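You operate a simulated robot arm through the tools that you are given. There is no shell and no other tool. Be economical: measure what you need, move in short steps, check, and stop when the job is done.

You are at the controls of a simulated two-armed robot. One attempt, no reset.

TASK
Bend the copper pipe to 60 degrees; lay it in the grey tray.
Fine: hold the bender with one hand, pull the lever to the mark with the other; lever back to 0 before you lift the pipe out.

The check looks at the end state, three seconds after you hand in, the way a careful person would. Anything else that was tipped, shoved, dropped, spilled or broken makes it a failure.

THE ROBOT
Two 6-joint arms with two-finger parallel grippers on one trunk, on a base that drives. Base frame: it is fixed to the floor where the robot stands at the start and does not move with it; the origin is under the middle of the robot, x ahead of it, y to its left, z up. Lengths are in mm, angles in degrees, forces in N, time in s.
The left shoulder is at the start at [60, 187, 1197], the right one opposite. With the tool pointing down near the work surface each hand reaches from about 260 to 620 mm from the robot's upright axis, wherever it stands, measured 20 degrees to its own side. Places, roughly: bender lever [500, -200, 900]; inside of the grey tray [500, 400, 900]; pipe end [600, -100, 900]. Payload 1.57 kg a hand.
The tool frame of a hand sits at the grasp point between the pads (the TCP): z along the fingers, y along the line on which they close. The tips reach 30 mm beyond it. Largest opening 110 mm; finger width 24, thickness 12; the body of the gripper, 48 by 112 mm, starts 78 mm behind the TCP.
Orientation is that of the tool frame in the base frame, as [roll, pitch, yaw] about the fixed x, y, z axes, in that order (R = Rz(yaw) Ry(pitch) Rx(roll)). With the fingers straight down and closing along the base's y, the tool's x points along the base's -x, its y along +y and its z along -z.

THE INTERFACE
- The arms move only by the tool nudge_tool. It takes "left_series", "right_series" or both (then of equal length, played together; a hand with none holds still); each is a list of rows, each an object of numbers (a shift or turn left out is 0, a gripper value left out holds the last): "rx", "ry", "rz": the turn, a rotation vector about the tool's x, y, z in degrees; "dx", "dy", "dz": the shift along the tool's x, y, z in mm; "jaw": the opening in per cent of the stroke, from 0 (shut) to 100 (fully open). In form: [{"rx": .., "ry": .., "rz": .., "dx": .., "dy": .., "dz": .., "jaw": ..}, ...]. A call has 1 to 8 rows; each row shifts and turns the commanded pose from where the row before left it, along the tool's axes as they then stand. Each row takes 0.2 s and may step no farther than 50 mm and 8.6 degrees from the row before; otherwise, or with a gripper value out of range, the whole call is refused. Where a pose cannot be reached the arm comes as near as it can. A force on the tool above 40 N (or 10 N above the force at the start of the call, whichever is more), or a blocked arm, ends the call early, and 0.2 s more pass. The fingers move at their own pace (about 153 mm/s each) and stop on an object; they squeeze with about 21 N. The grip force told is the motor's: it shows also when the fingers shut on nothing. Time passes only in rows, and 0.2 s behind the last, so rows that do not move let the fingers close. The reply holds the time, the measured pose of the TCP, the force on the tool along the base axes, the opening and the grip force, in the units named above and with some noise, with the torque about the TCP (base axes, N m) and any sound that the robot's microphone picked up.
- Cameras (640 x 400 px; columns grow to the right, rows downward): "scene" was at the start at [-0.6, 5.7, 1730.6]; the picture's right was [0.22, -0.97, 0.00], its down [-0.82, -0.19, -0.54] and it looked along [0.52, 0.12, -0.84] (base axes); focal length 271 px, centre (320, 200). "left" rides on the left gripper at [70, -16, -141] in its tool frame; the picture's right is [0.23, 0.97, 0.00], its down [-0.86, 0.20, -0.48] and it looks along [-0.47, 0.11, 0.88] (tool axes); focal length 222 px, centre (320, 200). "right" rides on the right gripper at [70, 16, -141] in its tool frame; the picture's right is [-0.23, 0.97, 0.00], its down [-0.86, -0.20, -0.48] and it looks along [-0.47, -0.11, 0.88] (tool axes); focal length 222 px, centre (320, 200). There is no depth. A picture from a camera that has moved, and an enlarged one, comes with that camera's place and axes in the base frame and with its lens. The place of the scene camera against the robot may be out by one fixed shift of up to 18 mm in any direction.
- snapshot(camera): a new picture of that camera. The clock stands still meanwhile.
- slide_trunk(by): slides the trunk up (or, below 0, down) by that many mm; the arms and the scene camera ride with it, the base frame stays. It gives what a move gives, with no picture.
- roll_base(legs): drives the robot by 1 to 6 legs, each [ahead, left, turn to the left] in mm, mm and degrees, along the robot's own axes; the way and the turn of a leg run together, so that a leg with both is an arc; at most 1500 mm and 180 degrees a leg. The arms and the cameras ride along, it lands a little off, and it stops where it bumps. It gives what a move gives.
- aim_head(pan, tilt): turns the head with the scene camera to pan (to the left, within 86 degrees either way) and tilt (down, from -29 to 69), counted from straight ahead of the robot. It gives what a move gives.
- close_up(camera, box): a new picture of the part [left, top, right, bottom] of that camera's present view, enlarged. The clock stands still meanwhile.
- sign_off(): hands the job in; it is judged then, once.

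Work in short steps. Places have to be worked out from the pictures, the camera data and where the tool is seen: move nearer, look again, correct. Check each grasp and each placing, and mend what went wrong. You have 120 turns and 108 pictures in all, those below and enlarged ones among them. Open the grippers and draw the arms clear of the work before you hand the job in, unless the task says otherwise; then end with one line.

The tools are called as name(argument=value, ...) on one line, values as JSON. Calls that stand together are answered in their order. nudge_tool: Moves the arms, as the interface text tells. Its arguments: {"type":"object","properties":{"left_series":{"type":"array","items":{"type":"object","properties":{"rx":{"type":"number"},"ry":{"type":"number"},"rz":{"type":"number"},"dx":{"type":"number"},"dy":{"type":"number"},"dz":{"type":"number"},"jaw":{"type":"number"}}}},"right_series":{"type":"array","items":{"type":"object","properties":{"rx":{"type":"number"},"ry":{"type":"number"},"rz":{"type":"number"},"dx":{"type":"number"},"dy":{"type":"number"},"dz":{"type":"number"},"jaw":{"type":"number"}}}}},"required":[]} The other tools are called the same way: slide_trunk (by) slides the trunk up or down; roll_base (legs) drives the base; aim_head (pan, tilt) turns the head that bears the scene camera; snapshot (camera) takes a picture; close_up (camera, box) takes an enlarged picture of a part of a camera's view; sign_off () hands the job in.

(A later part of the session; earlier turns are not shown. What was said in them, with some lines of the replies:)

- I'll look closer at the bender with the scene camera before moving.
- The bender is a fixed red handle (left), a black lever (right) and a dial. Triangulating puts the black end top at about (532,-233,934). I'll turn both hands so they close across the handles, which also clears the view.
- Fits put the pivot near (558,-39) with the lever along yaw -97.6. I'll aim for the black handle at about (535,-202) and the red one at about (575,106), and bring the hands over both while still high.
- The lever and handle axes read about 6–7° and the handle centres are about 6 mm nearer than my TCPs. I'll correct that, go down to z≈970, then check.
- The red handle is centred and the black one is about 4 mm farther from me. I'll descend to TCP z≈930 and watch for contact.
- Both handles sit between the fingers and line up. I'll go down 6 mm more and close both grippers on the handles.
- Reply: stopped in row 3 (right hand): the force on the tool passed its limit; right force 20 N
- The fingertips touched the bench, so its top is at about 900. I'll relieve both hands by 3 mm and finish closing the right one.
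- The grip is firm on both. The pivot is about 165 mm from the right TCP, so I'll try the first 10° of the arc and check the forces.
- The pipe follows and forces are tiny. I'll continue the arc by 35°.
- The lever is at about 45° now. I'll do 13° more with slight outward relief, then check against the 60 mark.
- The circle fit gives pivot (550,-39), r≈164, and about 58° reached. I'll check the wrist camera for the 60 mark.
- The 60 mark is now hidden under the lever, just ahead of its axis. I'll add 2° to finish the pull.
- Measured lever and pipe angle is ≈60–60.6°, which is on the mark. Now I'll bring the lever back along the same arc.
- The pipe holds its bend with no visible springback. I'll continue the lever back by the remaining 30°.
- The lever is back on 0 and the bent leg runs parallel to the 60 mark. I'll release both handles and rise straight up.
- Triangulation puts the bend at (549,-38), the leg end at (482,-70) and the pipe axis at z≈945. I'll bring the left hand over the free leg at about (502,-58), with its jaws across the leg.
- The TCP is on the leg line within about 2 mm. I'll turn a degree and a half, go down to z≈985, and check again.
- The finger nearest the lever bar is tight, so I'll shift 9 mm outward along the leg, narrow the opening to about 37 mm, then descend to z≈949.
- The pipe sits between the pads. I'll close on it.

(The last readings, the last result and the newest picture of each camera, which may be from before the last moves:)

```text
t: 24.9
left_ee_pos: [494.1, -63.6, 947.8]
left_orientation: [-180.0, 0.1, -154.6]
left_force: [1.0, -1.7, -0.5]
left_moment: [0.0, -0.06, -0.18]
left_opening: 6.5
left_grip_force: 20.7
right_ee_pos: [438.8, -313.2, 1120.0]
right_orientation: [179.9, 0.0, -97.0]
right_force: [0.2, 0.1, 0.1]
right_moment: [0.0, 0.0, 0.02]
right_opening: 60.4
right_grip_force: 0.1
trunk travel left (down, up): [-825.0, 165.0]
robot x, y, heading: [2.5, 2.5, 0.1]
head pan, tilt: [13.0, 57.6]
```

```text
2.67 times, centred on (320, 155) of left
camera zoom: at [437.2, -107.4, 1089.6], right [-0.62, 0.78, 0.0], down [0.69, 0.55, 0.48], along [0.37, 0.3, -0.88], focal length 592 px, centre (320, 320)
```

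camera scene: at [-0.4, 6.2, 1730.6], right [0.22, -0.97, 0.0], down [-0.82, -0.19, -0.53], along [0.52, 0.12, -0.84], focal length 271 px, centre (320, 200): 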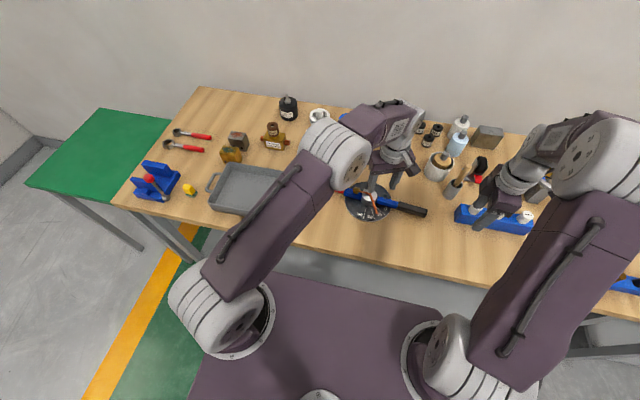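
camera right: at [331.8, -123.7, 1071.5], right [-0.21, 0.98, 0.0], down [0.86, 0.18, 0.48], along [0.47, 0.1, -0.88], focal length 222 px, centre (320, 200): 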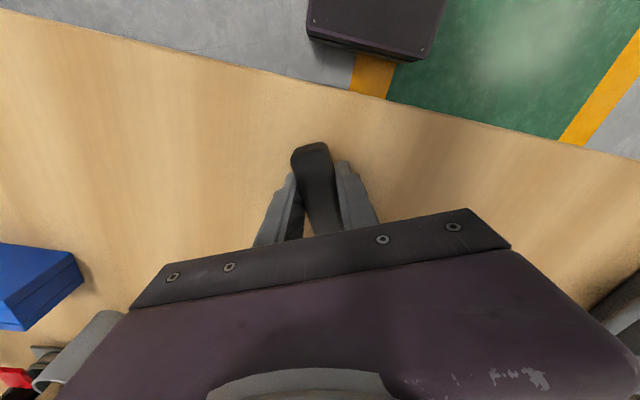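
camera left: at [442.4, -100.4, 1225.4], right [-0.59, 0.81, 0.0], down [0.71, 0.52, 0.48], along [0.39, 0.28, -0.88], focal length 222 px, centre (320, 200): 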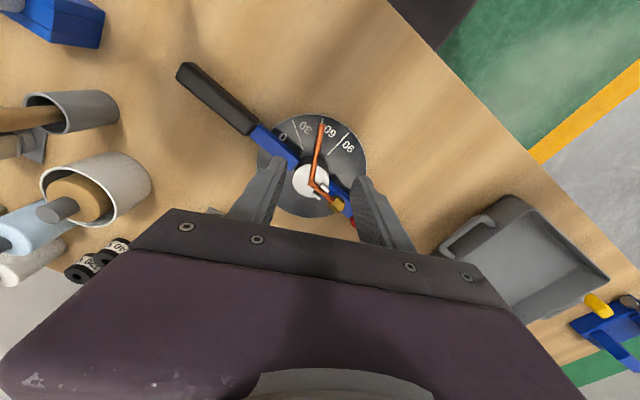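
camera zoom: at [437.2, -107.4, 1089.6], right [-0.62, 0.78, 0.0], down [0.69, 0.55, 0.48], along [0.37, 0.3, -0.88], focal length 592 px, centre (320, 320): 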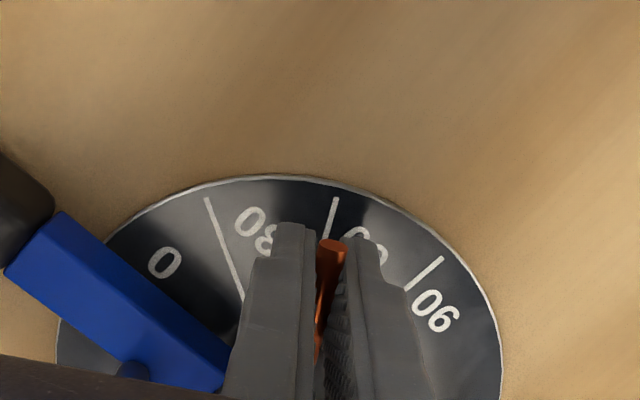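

It's gripped at 6.5 mm. I'll lift slowly.

nudge_tool(left_series=[{"dz": -5}, {"dz": -5}, {"dz": -8}, {"dz": -10}, {"dz": -15}, {"dz": -20}, {}])

close_up(camera="scene", box=[300, 140, 460, 240])

snapshot(camera="left")

```text
t: 26.4
left_ee_pos: [494.2, -62.6, 1009.6]
left_orientation: [179.9, 0.0, -154.5]
left_force: [-0.2, -0.9, -1.1]
left_moment: [-0.04, 0.02, -0.01]
left_opening: 6.6
left_grip_force: 21.1
right_ee_pos: [440.6, -311.9, 1120.7]
right_orientation: [179.9, 0.0, -97.0]
right_force: [0.9, -0.7, -0.3]
right_moment: [-0.02, -0.01, 0.0]
right_opening: 60.7
right_grip_force: 0.1
trunk travel left (down, up): [-825.0, 165.0]
robot x, y, heading: [-0.2, -4.3, 0.1]
head pan, tilt: [13.0, 57.6]
```

```text
4.00 times, centred on (380, 190) of scene
camera zoom: at [-0.4, 5.6, 1730.6], right [0.22, -0.97, 0.0], down [-0.82, -0.19, -0.54], along [0.52, 0.12, -0.84], focal length 1083 px, centre (80, 240)
```

zoom: 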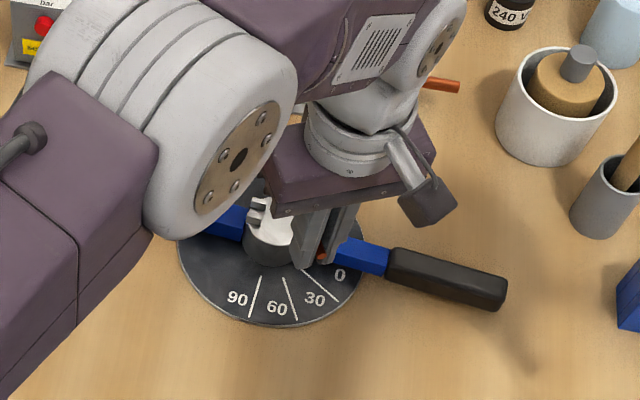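

```text
68 pictures are left
camera left: at [437.1, -107.1, 1151.4], right [-0.62, 0.78, 0.0], down [0.69, 0.55, 0.48], along [0.37, 0.3, -0.88], focal length 222 px, centre (320, 200)
```

left: 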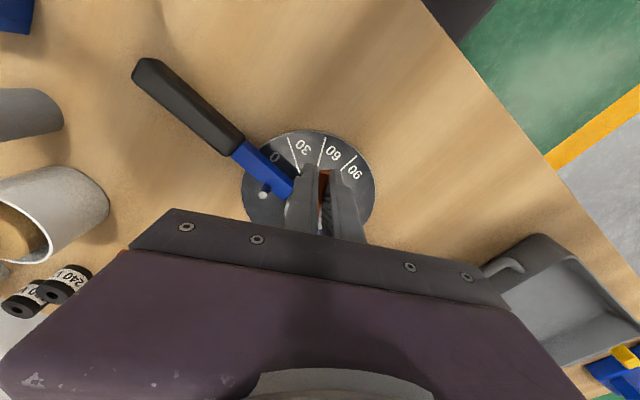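

The pipe is lifted clean, the clip is empty and the lever still reads 0. Now I'll raise it and carry it toward the tray (centre about (485,365)).

nudge_tool(left_series=[{"dz": -35}, {"dz": -35}, {"dz": -35}, {"dx": -11.8, "dy": 34}, {"dx": -11.8, "dy": 34}, {"dx": -11.8, "dy": 34}, {"dx": -11.8, "dy": 34}, {"dx": -11.8, "dy": 34}])

nudge_tool(left_series=[{"dx": -11.8, "dy": 34}, {"dx": -11.8, "dy": 34}, {"dx": -11.8, "dy": 34}, {"dx": -11.8, "dy": 34}, {"dx": -11.8, "dy": 34}, {"dx": -11.5, "dy": 33.8}, {}])

snapshot(camera="left")

snapshot(camera="scene")

```text
t: 28.2
left_ee_pos: [474.3, 118.2, 1114.0]
left_orientation: [-180.0, 0.0, -154.5]
left_force: [0.9, 0.5, -0.1]
left_moment: [-0.07, 0.03, -0.03]
left_opening: 6.0
left_grip_force: 20.8
right_ee_pos: [439.3, -310.8, 1121.9]
right_orientation: [-180.0, -0.2, -97.0]
right_force: [-0.4, -0.1, -0.1]
right_moment: [-0.05, 0.0, 0.0]
right_opening: 60.2
right_grip_force: 0.1
trunk travel left (down, up): [-825.0, 165.0]
robot x, y, heading: [0.0, 1.5, 0.0]
head pan, tilt: [13.0, 57.6]
```

```text
t: 29.9
left_ee_pos: [451.5, 332.0, 1112.8]
left_orientation: [-180.0, 0.1, -154.5]
left_force: [1.0, 1.0, -1.0]
left_moment: [-0.06, 0.01, 0.0]
left_opening: 6.2
left_grip_force: 20.8
right_ee_pos: [440.4, -313.2, 1120.0]
right_orientation: [179.9, 0.0, -97.0]
right_force: [-0.1, -0.4, -0.4]
right_moment: [0.01, 0.03, 0.01]
right_opening: 60.8
right_grip_force: 0.1
trunk travel left (down, up): [-825.0, 165.0]
robot x, y, heading: [-1.9, -3.0, -0.1]
head pan, tilt: [13.0, 57.6]
```

```text
67 pictures are left
camera left: at [393.9, 288.3, 1255.5], right [-0.62, 0.78, 0.0], down [0.69, 0.55, 0.48], along [0.37, 0.3, -0.88], focal length 222 px, centre (320, 200)
```

left: 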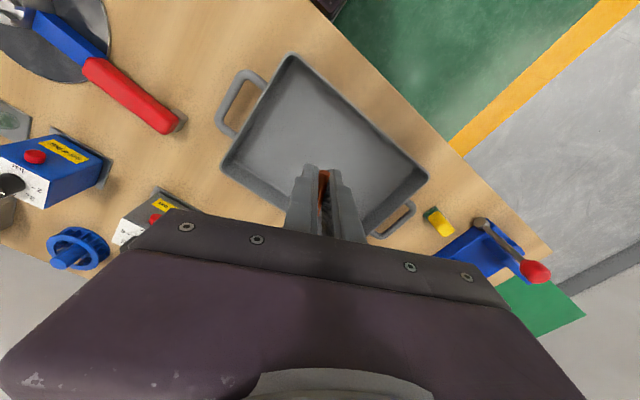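

```text
66 pictures are left
camera scene: at [-0.5, 5.1, 1730.6], right [0.22, -0.97, 0.0], down [-0.82, -0.19, -0.54], along [0.52, 0.12, -0.84], focal length 271 px, centre (320, 200)
```

scene: 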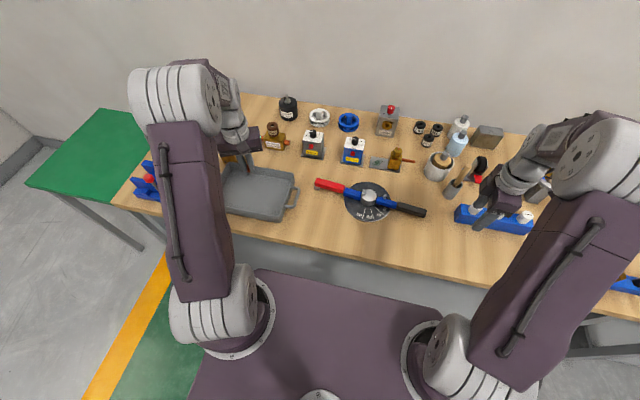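

The tray spans x 396–578, y 246–503, so this spot drops the pipe at its middle. I'll descend to z≈975 and then tilt so the nut end goes down first.

nudge_tool(left_series=[{"dz": 35}, {"dz": 35}, {"dz": 35}, {"dz": 30}, {"ry": 7.5}, {"ry": 7.5}, {}])

snapshot(camera="left")

close_up(camera="scene", box=[180, 130, 320, 230])

```text
t: 31.4
left_ee_pos: [449.5, 329.7, 979.3]
left_orientation: [-179.9, -15.0, -154.6]
left_force: [0.3, -0.3, -0.1]
left_moment: [-0.02, 0.01, 0.01]
left_opening: 6.3
left_grip_force: 21.0
right_ee_pos: [439.4, -312.3, 1121.0]
right_orientation: [-180.0, 0.0, -97.1]
right_force: [-0.5, -0.4, -0.5]
right_moment: [0.01, 0.01, 0.02]
right_opening: 60.5
right_grip_force: 0.1
trunk travel left (down, up): [-825.0, 165.0]
robot x, y, heading: [-3.4, 0.1, -0.1]
head pan, tilt: [13.0, 57.6]
```

```text
65 pictures are left
camera left: at [427.7, 302.1, 1134.8], right [-0.62, 0.78, 0.06], down [0.77, 0.59, 0.24], along [0.15, 0.19, -0.97], focal length 222 px, centre (320, 200)
```

left: 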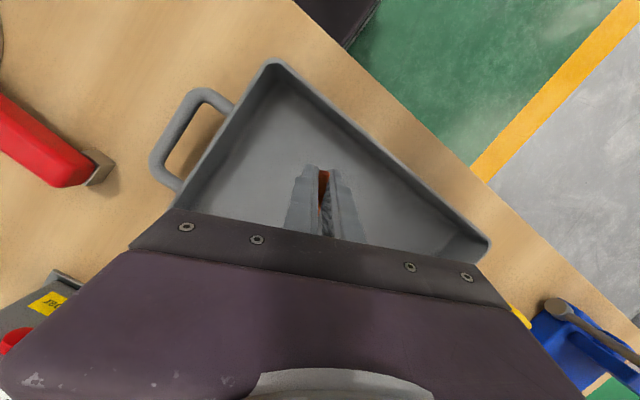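

```text
4.00 times, centred on (250, 180) of scene
camera zoom: at [-0.9, 5.6, 1730.6], right [0.22, -0.97, 0.0], down [-0.82, -0.19, -0.54], along [0.52, 0.12, -0.84], focal length 1083 px, centre (600, 280)
```

zoom: 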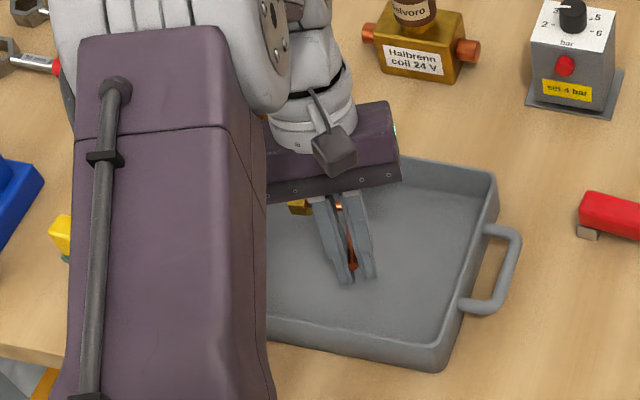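

The tilt is right, with the nut end low. I'll descend vertically in small steps until there's light contact.

nudge_tool(left_series=[{"dx": -3.9, "dz": 14.5}, {"dx": -3.1, "dz": 11.6}, {"dx": -1.3, "dz": 4.8}, {}])

nudge_tool(left_series=[{"dx": -1.0, "dz": 3.9}, {}])

nudge_tool(left_series=[{"dx": -0.8, "dz": 2.9}, {}])

close_up(camera="scene", box=[220, 150, 300, 200])

```text
t: 32.5
left_ee_pos: [449.9, 330.3, 949.3]
left_orientation: [180.0, -15.0, -154.5]
left_force: [0.3, -1.0, -0.2]
left_moment: [0.07, -0.03, -0.06]
left_opening: 6.4
left_grip_force: 20.9
right_ee_pos: [438.4, -311.4, 1121.0]
right_orientation: [180.0, 0.0, -97.0]
right_force: [0.6, 0.6, -0.2]
right_moment: [0.02, 0.04, -0.04]
right_opening: 60.6
right_grip_force: 0.1
trunk travel left (down, up): [-825.0, 165.0]
robot x, y, heading: [0.1, -0.5, -0.1]
head pan, tilt: [13.0, 57.6]
```

```text
t: 33.0
left_ee_pos: [450.8, 332.0, 944.7]
left_orientation: [180.0, -15.1, -154.4]
left_force: [-0.3, -0.4, -1.1]
left_moment: [0.02, 0.01, -0.03]
left_opening: 6.2
left_grip_force: 21.1
right_ee_pos: [440.0, -311.8, 1121.8]
right_orientation: [179.8, 0.1, -97.0]
right_force: [0.7, -0.6, -0.8]
right_moment: [-0.02, 0.01, 0.02]
right_opening: 60.7
right_grip_force: 0.1
trunk travel left (down, up): [-825.0, 165.0]
robot x, y, heading: [-0.2, 1.4, -0.3]
head pan, tilt: [13.0, 57.6]
```

```text
t: 33.6
left_ee_pos: [451.4, 329.7, 942.9]
left_orientation: [180.0, -15.0, -154.5]
left_force: [-0.3, 0.0, 0.0]
left_moment: [0.04, 0.0, 0.03]
left_opening: 6.4
left_grip_force: 21.2
right_ee_pos: [439.8, -312.0, 1120.9]
right_orientation: [179.9, 0.0, -97.0]
right_force: [0.0, 0.0, 0.0]
right_moment: [-0.01, 0.01, -0.02]
right_opening: 60.4
right_grip_force: 0.2
trunk travel left (down, up): [-825.0, 165.0]
robot x, y, heading: [-2.9, -1.0, -0.1]
head pan, tilt: [13.0, 57.6]
```

```text
8.00 times, centred on (260, 175) of scene
camera zoom: at [-0.5, 5.7, 1730.6], right [0.22, -0.97, 0.0], down [-0.82, -0.19, -0.54], along [0.52, 0.12, -0.84], focal length 2165 px, centre (800, 400)
```

zoom: 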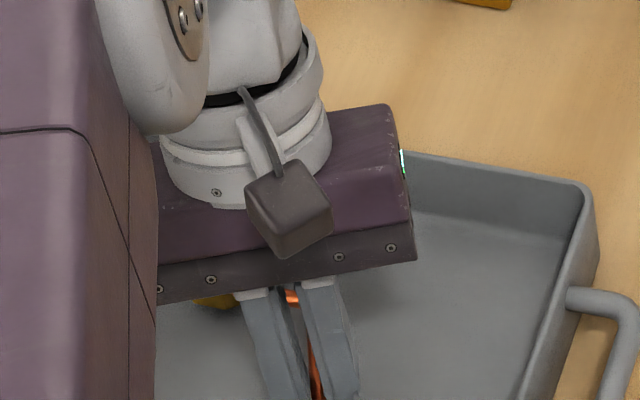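

No contact yet at z≈942. I'll step down 3 mm at a time.

nudge_tool(left_series=[{"dx": -0.8, "dz": 2.9}, {}])

nudge_tool(left_series=[{"dx": -0.7, "dz": 2.4}, {}])

```text
t: 34.2
left_ee_pos: [450.4, 332.1, 938.2]
left_orientation: [-179.9, -15.0, -154.7]
left_force: [-0.5, 0.2, -0.6]
left_moment: [-0.05, -0.01, -0.03]
left_opening: 6.7
left_grip_force: 21.4
right_ee_pos: [439.0, -311.9, 1121.1]
right_orientation: [179.8, 0.0, -97.0]
right_force: [-0.5, 0.1, 0.1]
right_moment: [-0.01, 0.0, -0.02]
right_opening: 60.6
right_grip_force: 0.0
trunk travel left (down, up): [-825.0, 165.0]
robot x, y, heading: [-1.6, -3.1, -0.4]
head pan, tilt: [13.0, 57.6]
```

```text
t: 34.9
left_ee_pos: [450.5, 331.4, 936.5]
left_orientation: [180.0, -15.0, -154.5]
left_force: [0.3, 0.5, 1.9]
left_moment: [-0.03, 0.0, -0.01]
left_opening: 6.4
left_grip_force: 21.3
right_ee_pos: [439.2, -312.6, 1120.4]
right_orientation: [179.9, 0.0, -97.0]
right_force: [-0.5, 1.1, -0.1]
right_moment: [0.04, -0.02, 0.01]
right_opening: 60.7
right_grip_force: 0.0
trunk travel left (down, up): [-825.0, 165.0]
robot x, y, heading: [0.8, -2.3, -0.1]
head pan, tilt: [13.0, 57.6]
```

Light contact (1.9 N up). I'll open gently to release.

nudge_tool(left_series=[{"jaw": 9}, {}, {"jaw": 20}, {}])

close_up(camera="scene", box=[180, 130, 320, 230])

close_up(camera="left", box=[200, 80, 440, 230])

```text
t: 35.9
left_ee_pos: [450.7, 330.5, 936.4]
left_orientation: [179.9, -14.9, -154.5]
left_force: [-0.4, 0.8, 0.9]
left_moment: [0.02, -0.03, 0.01]
left_opening: 22.1
left_grip_force: 0.2
right_ee_pos: [440.1, -312.6, 1120.9]
right_orientation: [179.9, 0.1, -97.1]
right_force: [0.2, -0.1, 0.3]
right_moment: [0.02, -0.03, 0.0]
right_opening: 60.7
right_grip_force: 0.1
trunk travel left (down, up): [-825.0, 165.0]
robot x, y, heading: [-0.4, 1.8, 0.1]
head pan, tilt: [13.0, 57.6]
```

```text
4.00 times, centred on (250, 180) of scene
camera zoom: at [-0.7, 5.6, 1730.6], right [0.22, -0.97, 0.0], down [-0.82, -0.19, -0.54], along [0.52, 0.12, -0.84], focal length 1083 px, centre (600, 280)
```

zoom: 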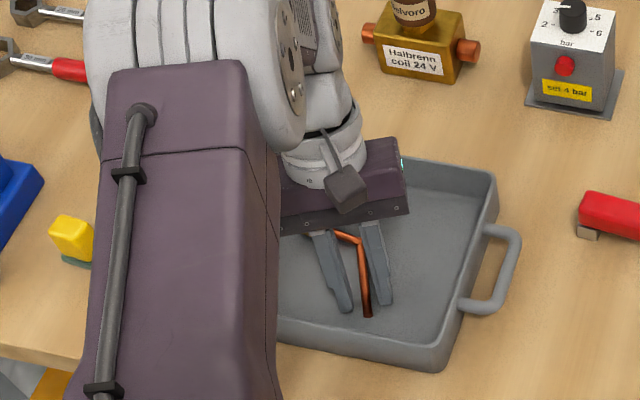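

```text
2.67 times, centred on (320, 155) of left
camera zoom: at [428.3, 303.5, 1090.7], right [-0.62, 0.78, 0.06], down [0.77, 0.59, 0.24], along [0.16, 0.19, -0.97], focal length 592 px, centre (320, 320)
```

zoom: 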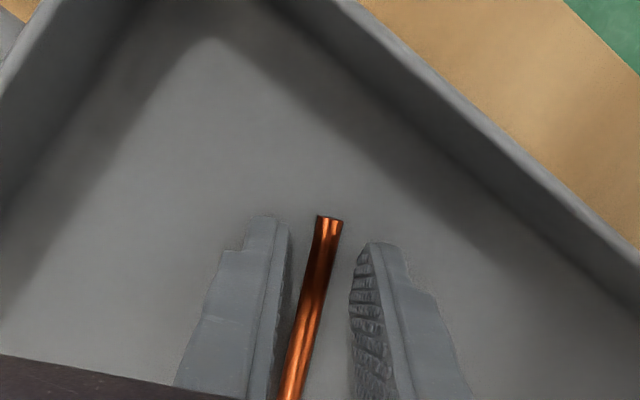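

The pipe is lying free in the tray. I'll open a bit more, rise vertically, then draw the arm clear.

nudge_tool(left_series=[{"jaw": 35}, {"dx": 5.2, "dz": -19.3}, {"dx": 9, "dz": -33.8}, {"dx": 9, "dz": -33.8}, {"dx": 9, "dz": -33.8}, {"dx": 9, "dz": -33.8}, {"ry": -7.5}, {"ry": -7.5}])

nudge_tool(left_series=[{"dz": -40}, {"dz": -40}, {"dx": 40}, {"dx": 40}, {"dx": 40}, {}], right_series=[{"dz": -30}, {"dz": -30}, {"dy": 20}, {}, {}, {}])

snapshot(camera="scene")

snapshot(camera="left")

close_up(camera="scene", box=[290, 140, 450, 240])

```text
t: 37.6
left_ee_pos: [449.7, 330.1, 1097.9]
left_orientation: [-179.9, 0.3, -154.5]
left_force: [1.4, -0.4, 0.0]
left_moment: [-0.03, 0.02, 0.02]
left_opening: 38.5
left_grip_force: 0.0
right_ee_pos: [439.1, -311.7, 1121.8]
right_orientation: [180.0, 0.0, -97.0]
right_force: [-0.2, -0.5, 0.2]
right_moment: [0.04, -0.01, -0.02]
right_opening: 60.4
right_grip_force: 0.1
trunk travel left (down, up): [-825.0, 165.0]
robot x, y, heading: [-0.3, -1.1, 0.1]
head pan, tilt: [13.0, 57.6]
```

```text
t: 39.0
left_ee_pos: [340.4, 279.2, 1175.1]
left_orientation: [-180.0, 0.0, -154.5]
left_force: [-0.7, -0.4, -0.9]
left_moment: [-0.01, 0.01, 0.01]
left_opening: 38.5
left_grip_force: 0.0
right_ee_pos: [420.3, -310.4, 1180.5]
right_orientation: [180.0, -0.1, -97.0]
right_force: [0.7, 0.3, -0.7]
right_moment: [-0.02, -0.06, 0.01]
right_opening: 60.4
right_grip_force: 0.0
trunk travel left (down, up): [-825.0, 165.0]
robot x, y, heading: [2.0, -1.8, -0.1]
head pan, tilt: [13.0, 57.6]
```

```text
60 pictures are left
camera scene: at [-0.1, 6.0, 1730.6], right [0.22, -0.97, 0.0], down [-0.82, -0.19, -0.53], along [0.52, 0.12, -0.84], focal length 271 px, centre (320, 200)
```

scene: 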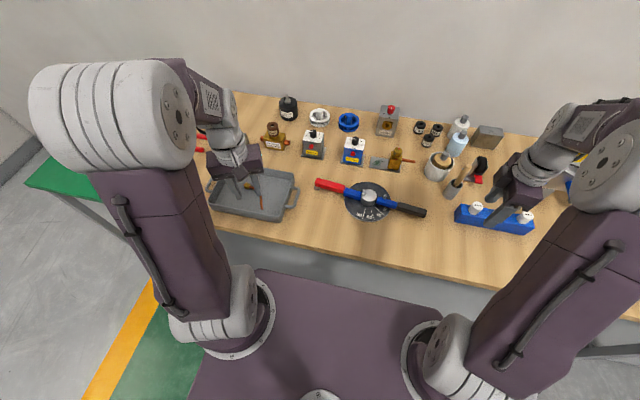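

```text
59 pictures are left
camera left: at [283.0, 235.0, 1315.9], right [-0.62, 0.78, 0.0], down [0.69, 0.55, 0.48], along [0.37, 0.3, -0.88], focal length 222 px, centre (320, 200)
```

left: 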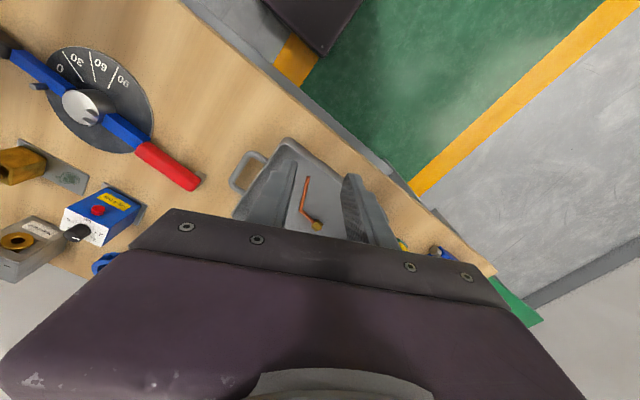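

```text
4.00 times, centred on (370, 190) of scene
camera zoom: at [-0.1, 6.0, 1730.6], right [0.22, -0.97, 0.0], down [-0.82, -0.19, -0.53], along [0.52, 0.12, -0.84], focal length 1083 px, centre (120, 240)
```

zoom: 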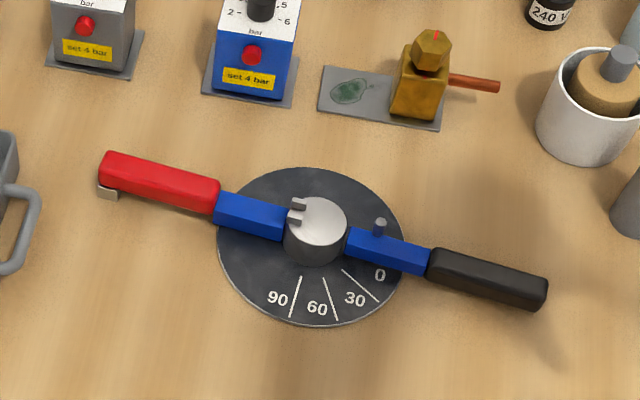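

The bender is where it was and the lever is at 0. I'll measure the pipe's angle in the tray as a last check.

close_up(camera="left", box=[264, 160, 360, 220])

close_up(camera="scene", box=[200, 150, 312, 220])

```text
6.67 times, centred on (312, 190) of left
camera zoom: at [283.0, 235.0, 1315.9], right [-0.62, 0.78, 0.0], down [0.69, 0.55, 0.48], along [0.37, 0.3, -0.88], focal length 1481 px, centre (373, 267)
```

zoom: 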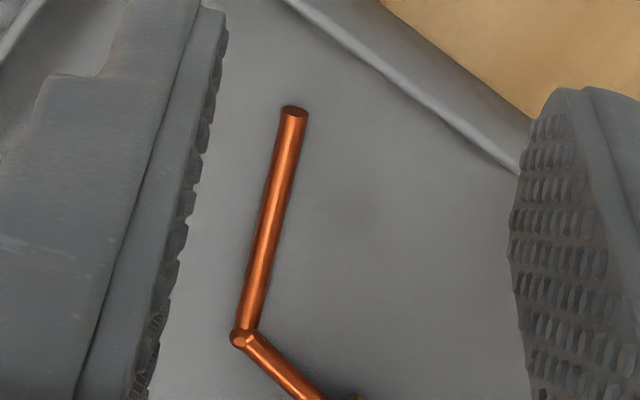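

```text
5.71 times, centred on (256, 185) of scene
camera zoom: at [-0.1, 6.0, 1730.6], right [0.22, -0.97, 0.0], down [-0.82, -0.19, -0.53], along [0.52, 0.12, -0.84], focal length 1547 px, centre (686, 286)
```

zoom: 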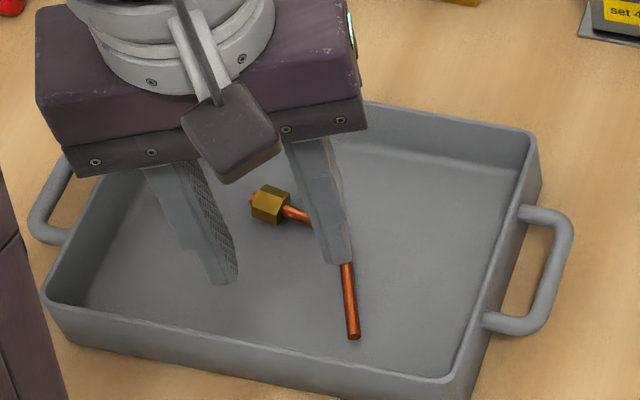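

The bend measures ≈59.6° and the pipe lies flat inside the tray. I'll open both grippers fully and pull the left arm a bit further back.

nudge_tool(left_series=[{"dz": -30, "jaw": 100}, {"dx": 20, "dz": -20}, {}, {}], right_series=[{"dz": -30, "jaw": 100}, {"dy": 20}, {}, {}])

snapshot(camera="scene")

```text
t: 40.0
left_ee_pos: [323.7, 270.9, 1224.9]
left_orientation: [-180.0, 0.1, -154.5]
left_force: [-0.6, -0.7, -0.4]
left_moment: [-0.04, -0.02, -0.03]
left_opening: 109.9
left_grip_force: 0.0
right_ee_pos: [400.8, -305.8, 1210.9]
right_orientation: [179.9, 0.0, -96.9]
right_force: [-0.7, 0.3, -0.6]
right_moment: [0.01, 0.0, -0.01]
right_opening: 110.1
right_grip_force: 0.0
trunk travel left (down, up): [-825.0, 165.0]
robot x, y, heading: [-1.4, 0.6, -0.1]
head pan, tilt: [13.0, 57.6]
```

```text
55 pictures are left
camera scene: at [0.3, 6.0, 1730.6], right [0.22, -0.97, 0.0], down [-0.82, -0.19, -0.53], along [0.52, 0.12, -0.84], focal length 271 px, centre (320, 200)
```

scene: 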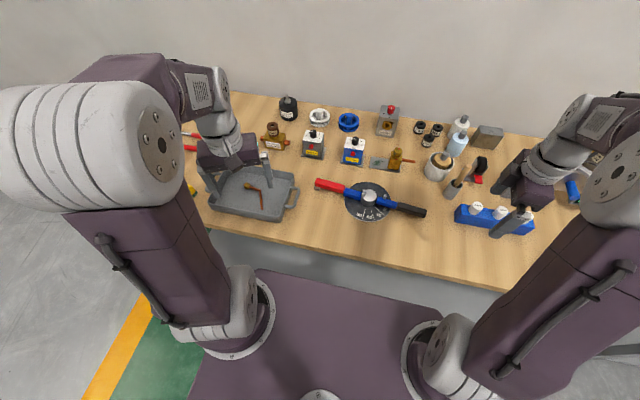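

Everything is in place and both arms are clear, so I'm handing in.

sign_off()

```text
The job is handed in.
```

The copper pipe is bent to about 60° (59.6° measured from the wrist-camera picture) and lies in the grey tray; the lever was put back to 0 before I lifted the pipe out.
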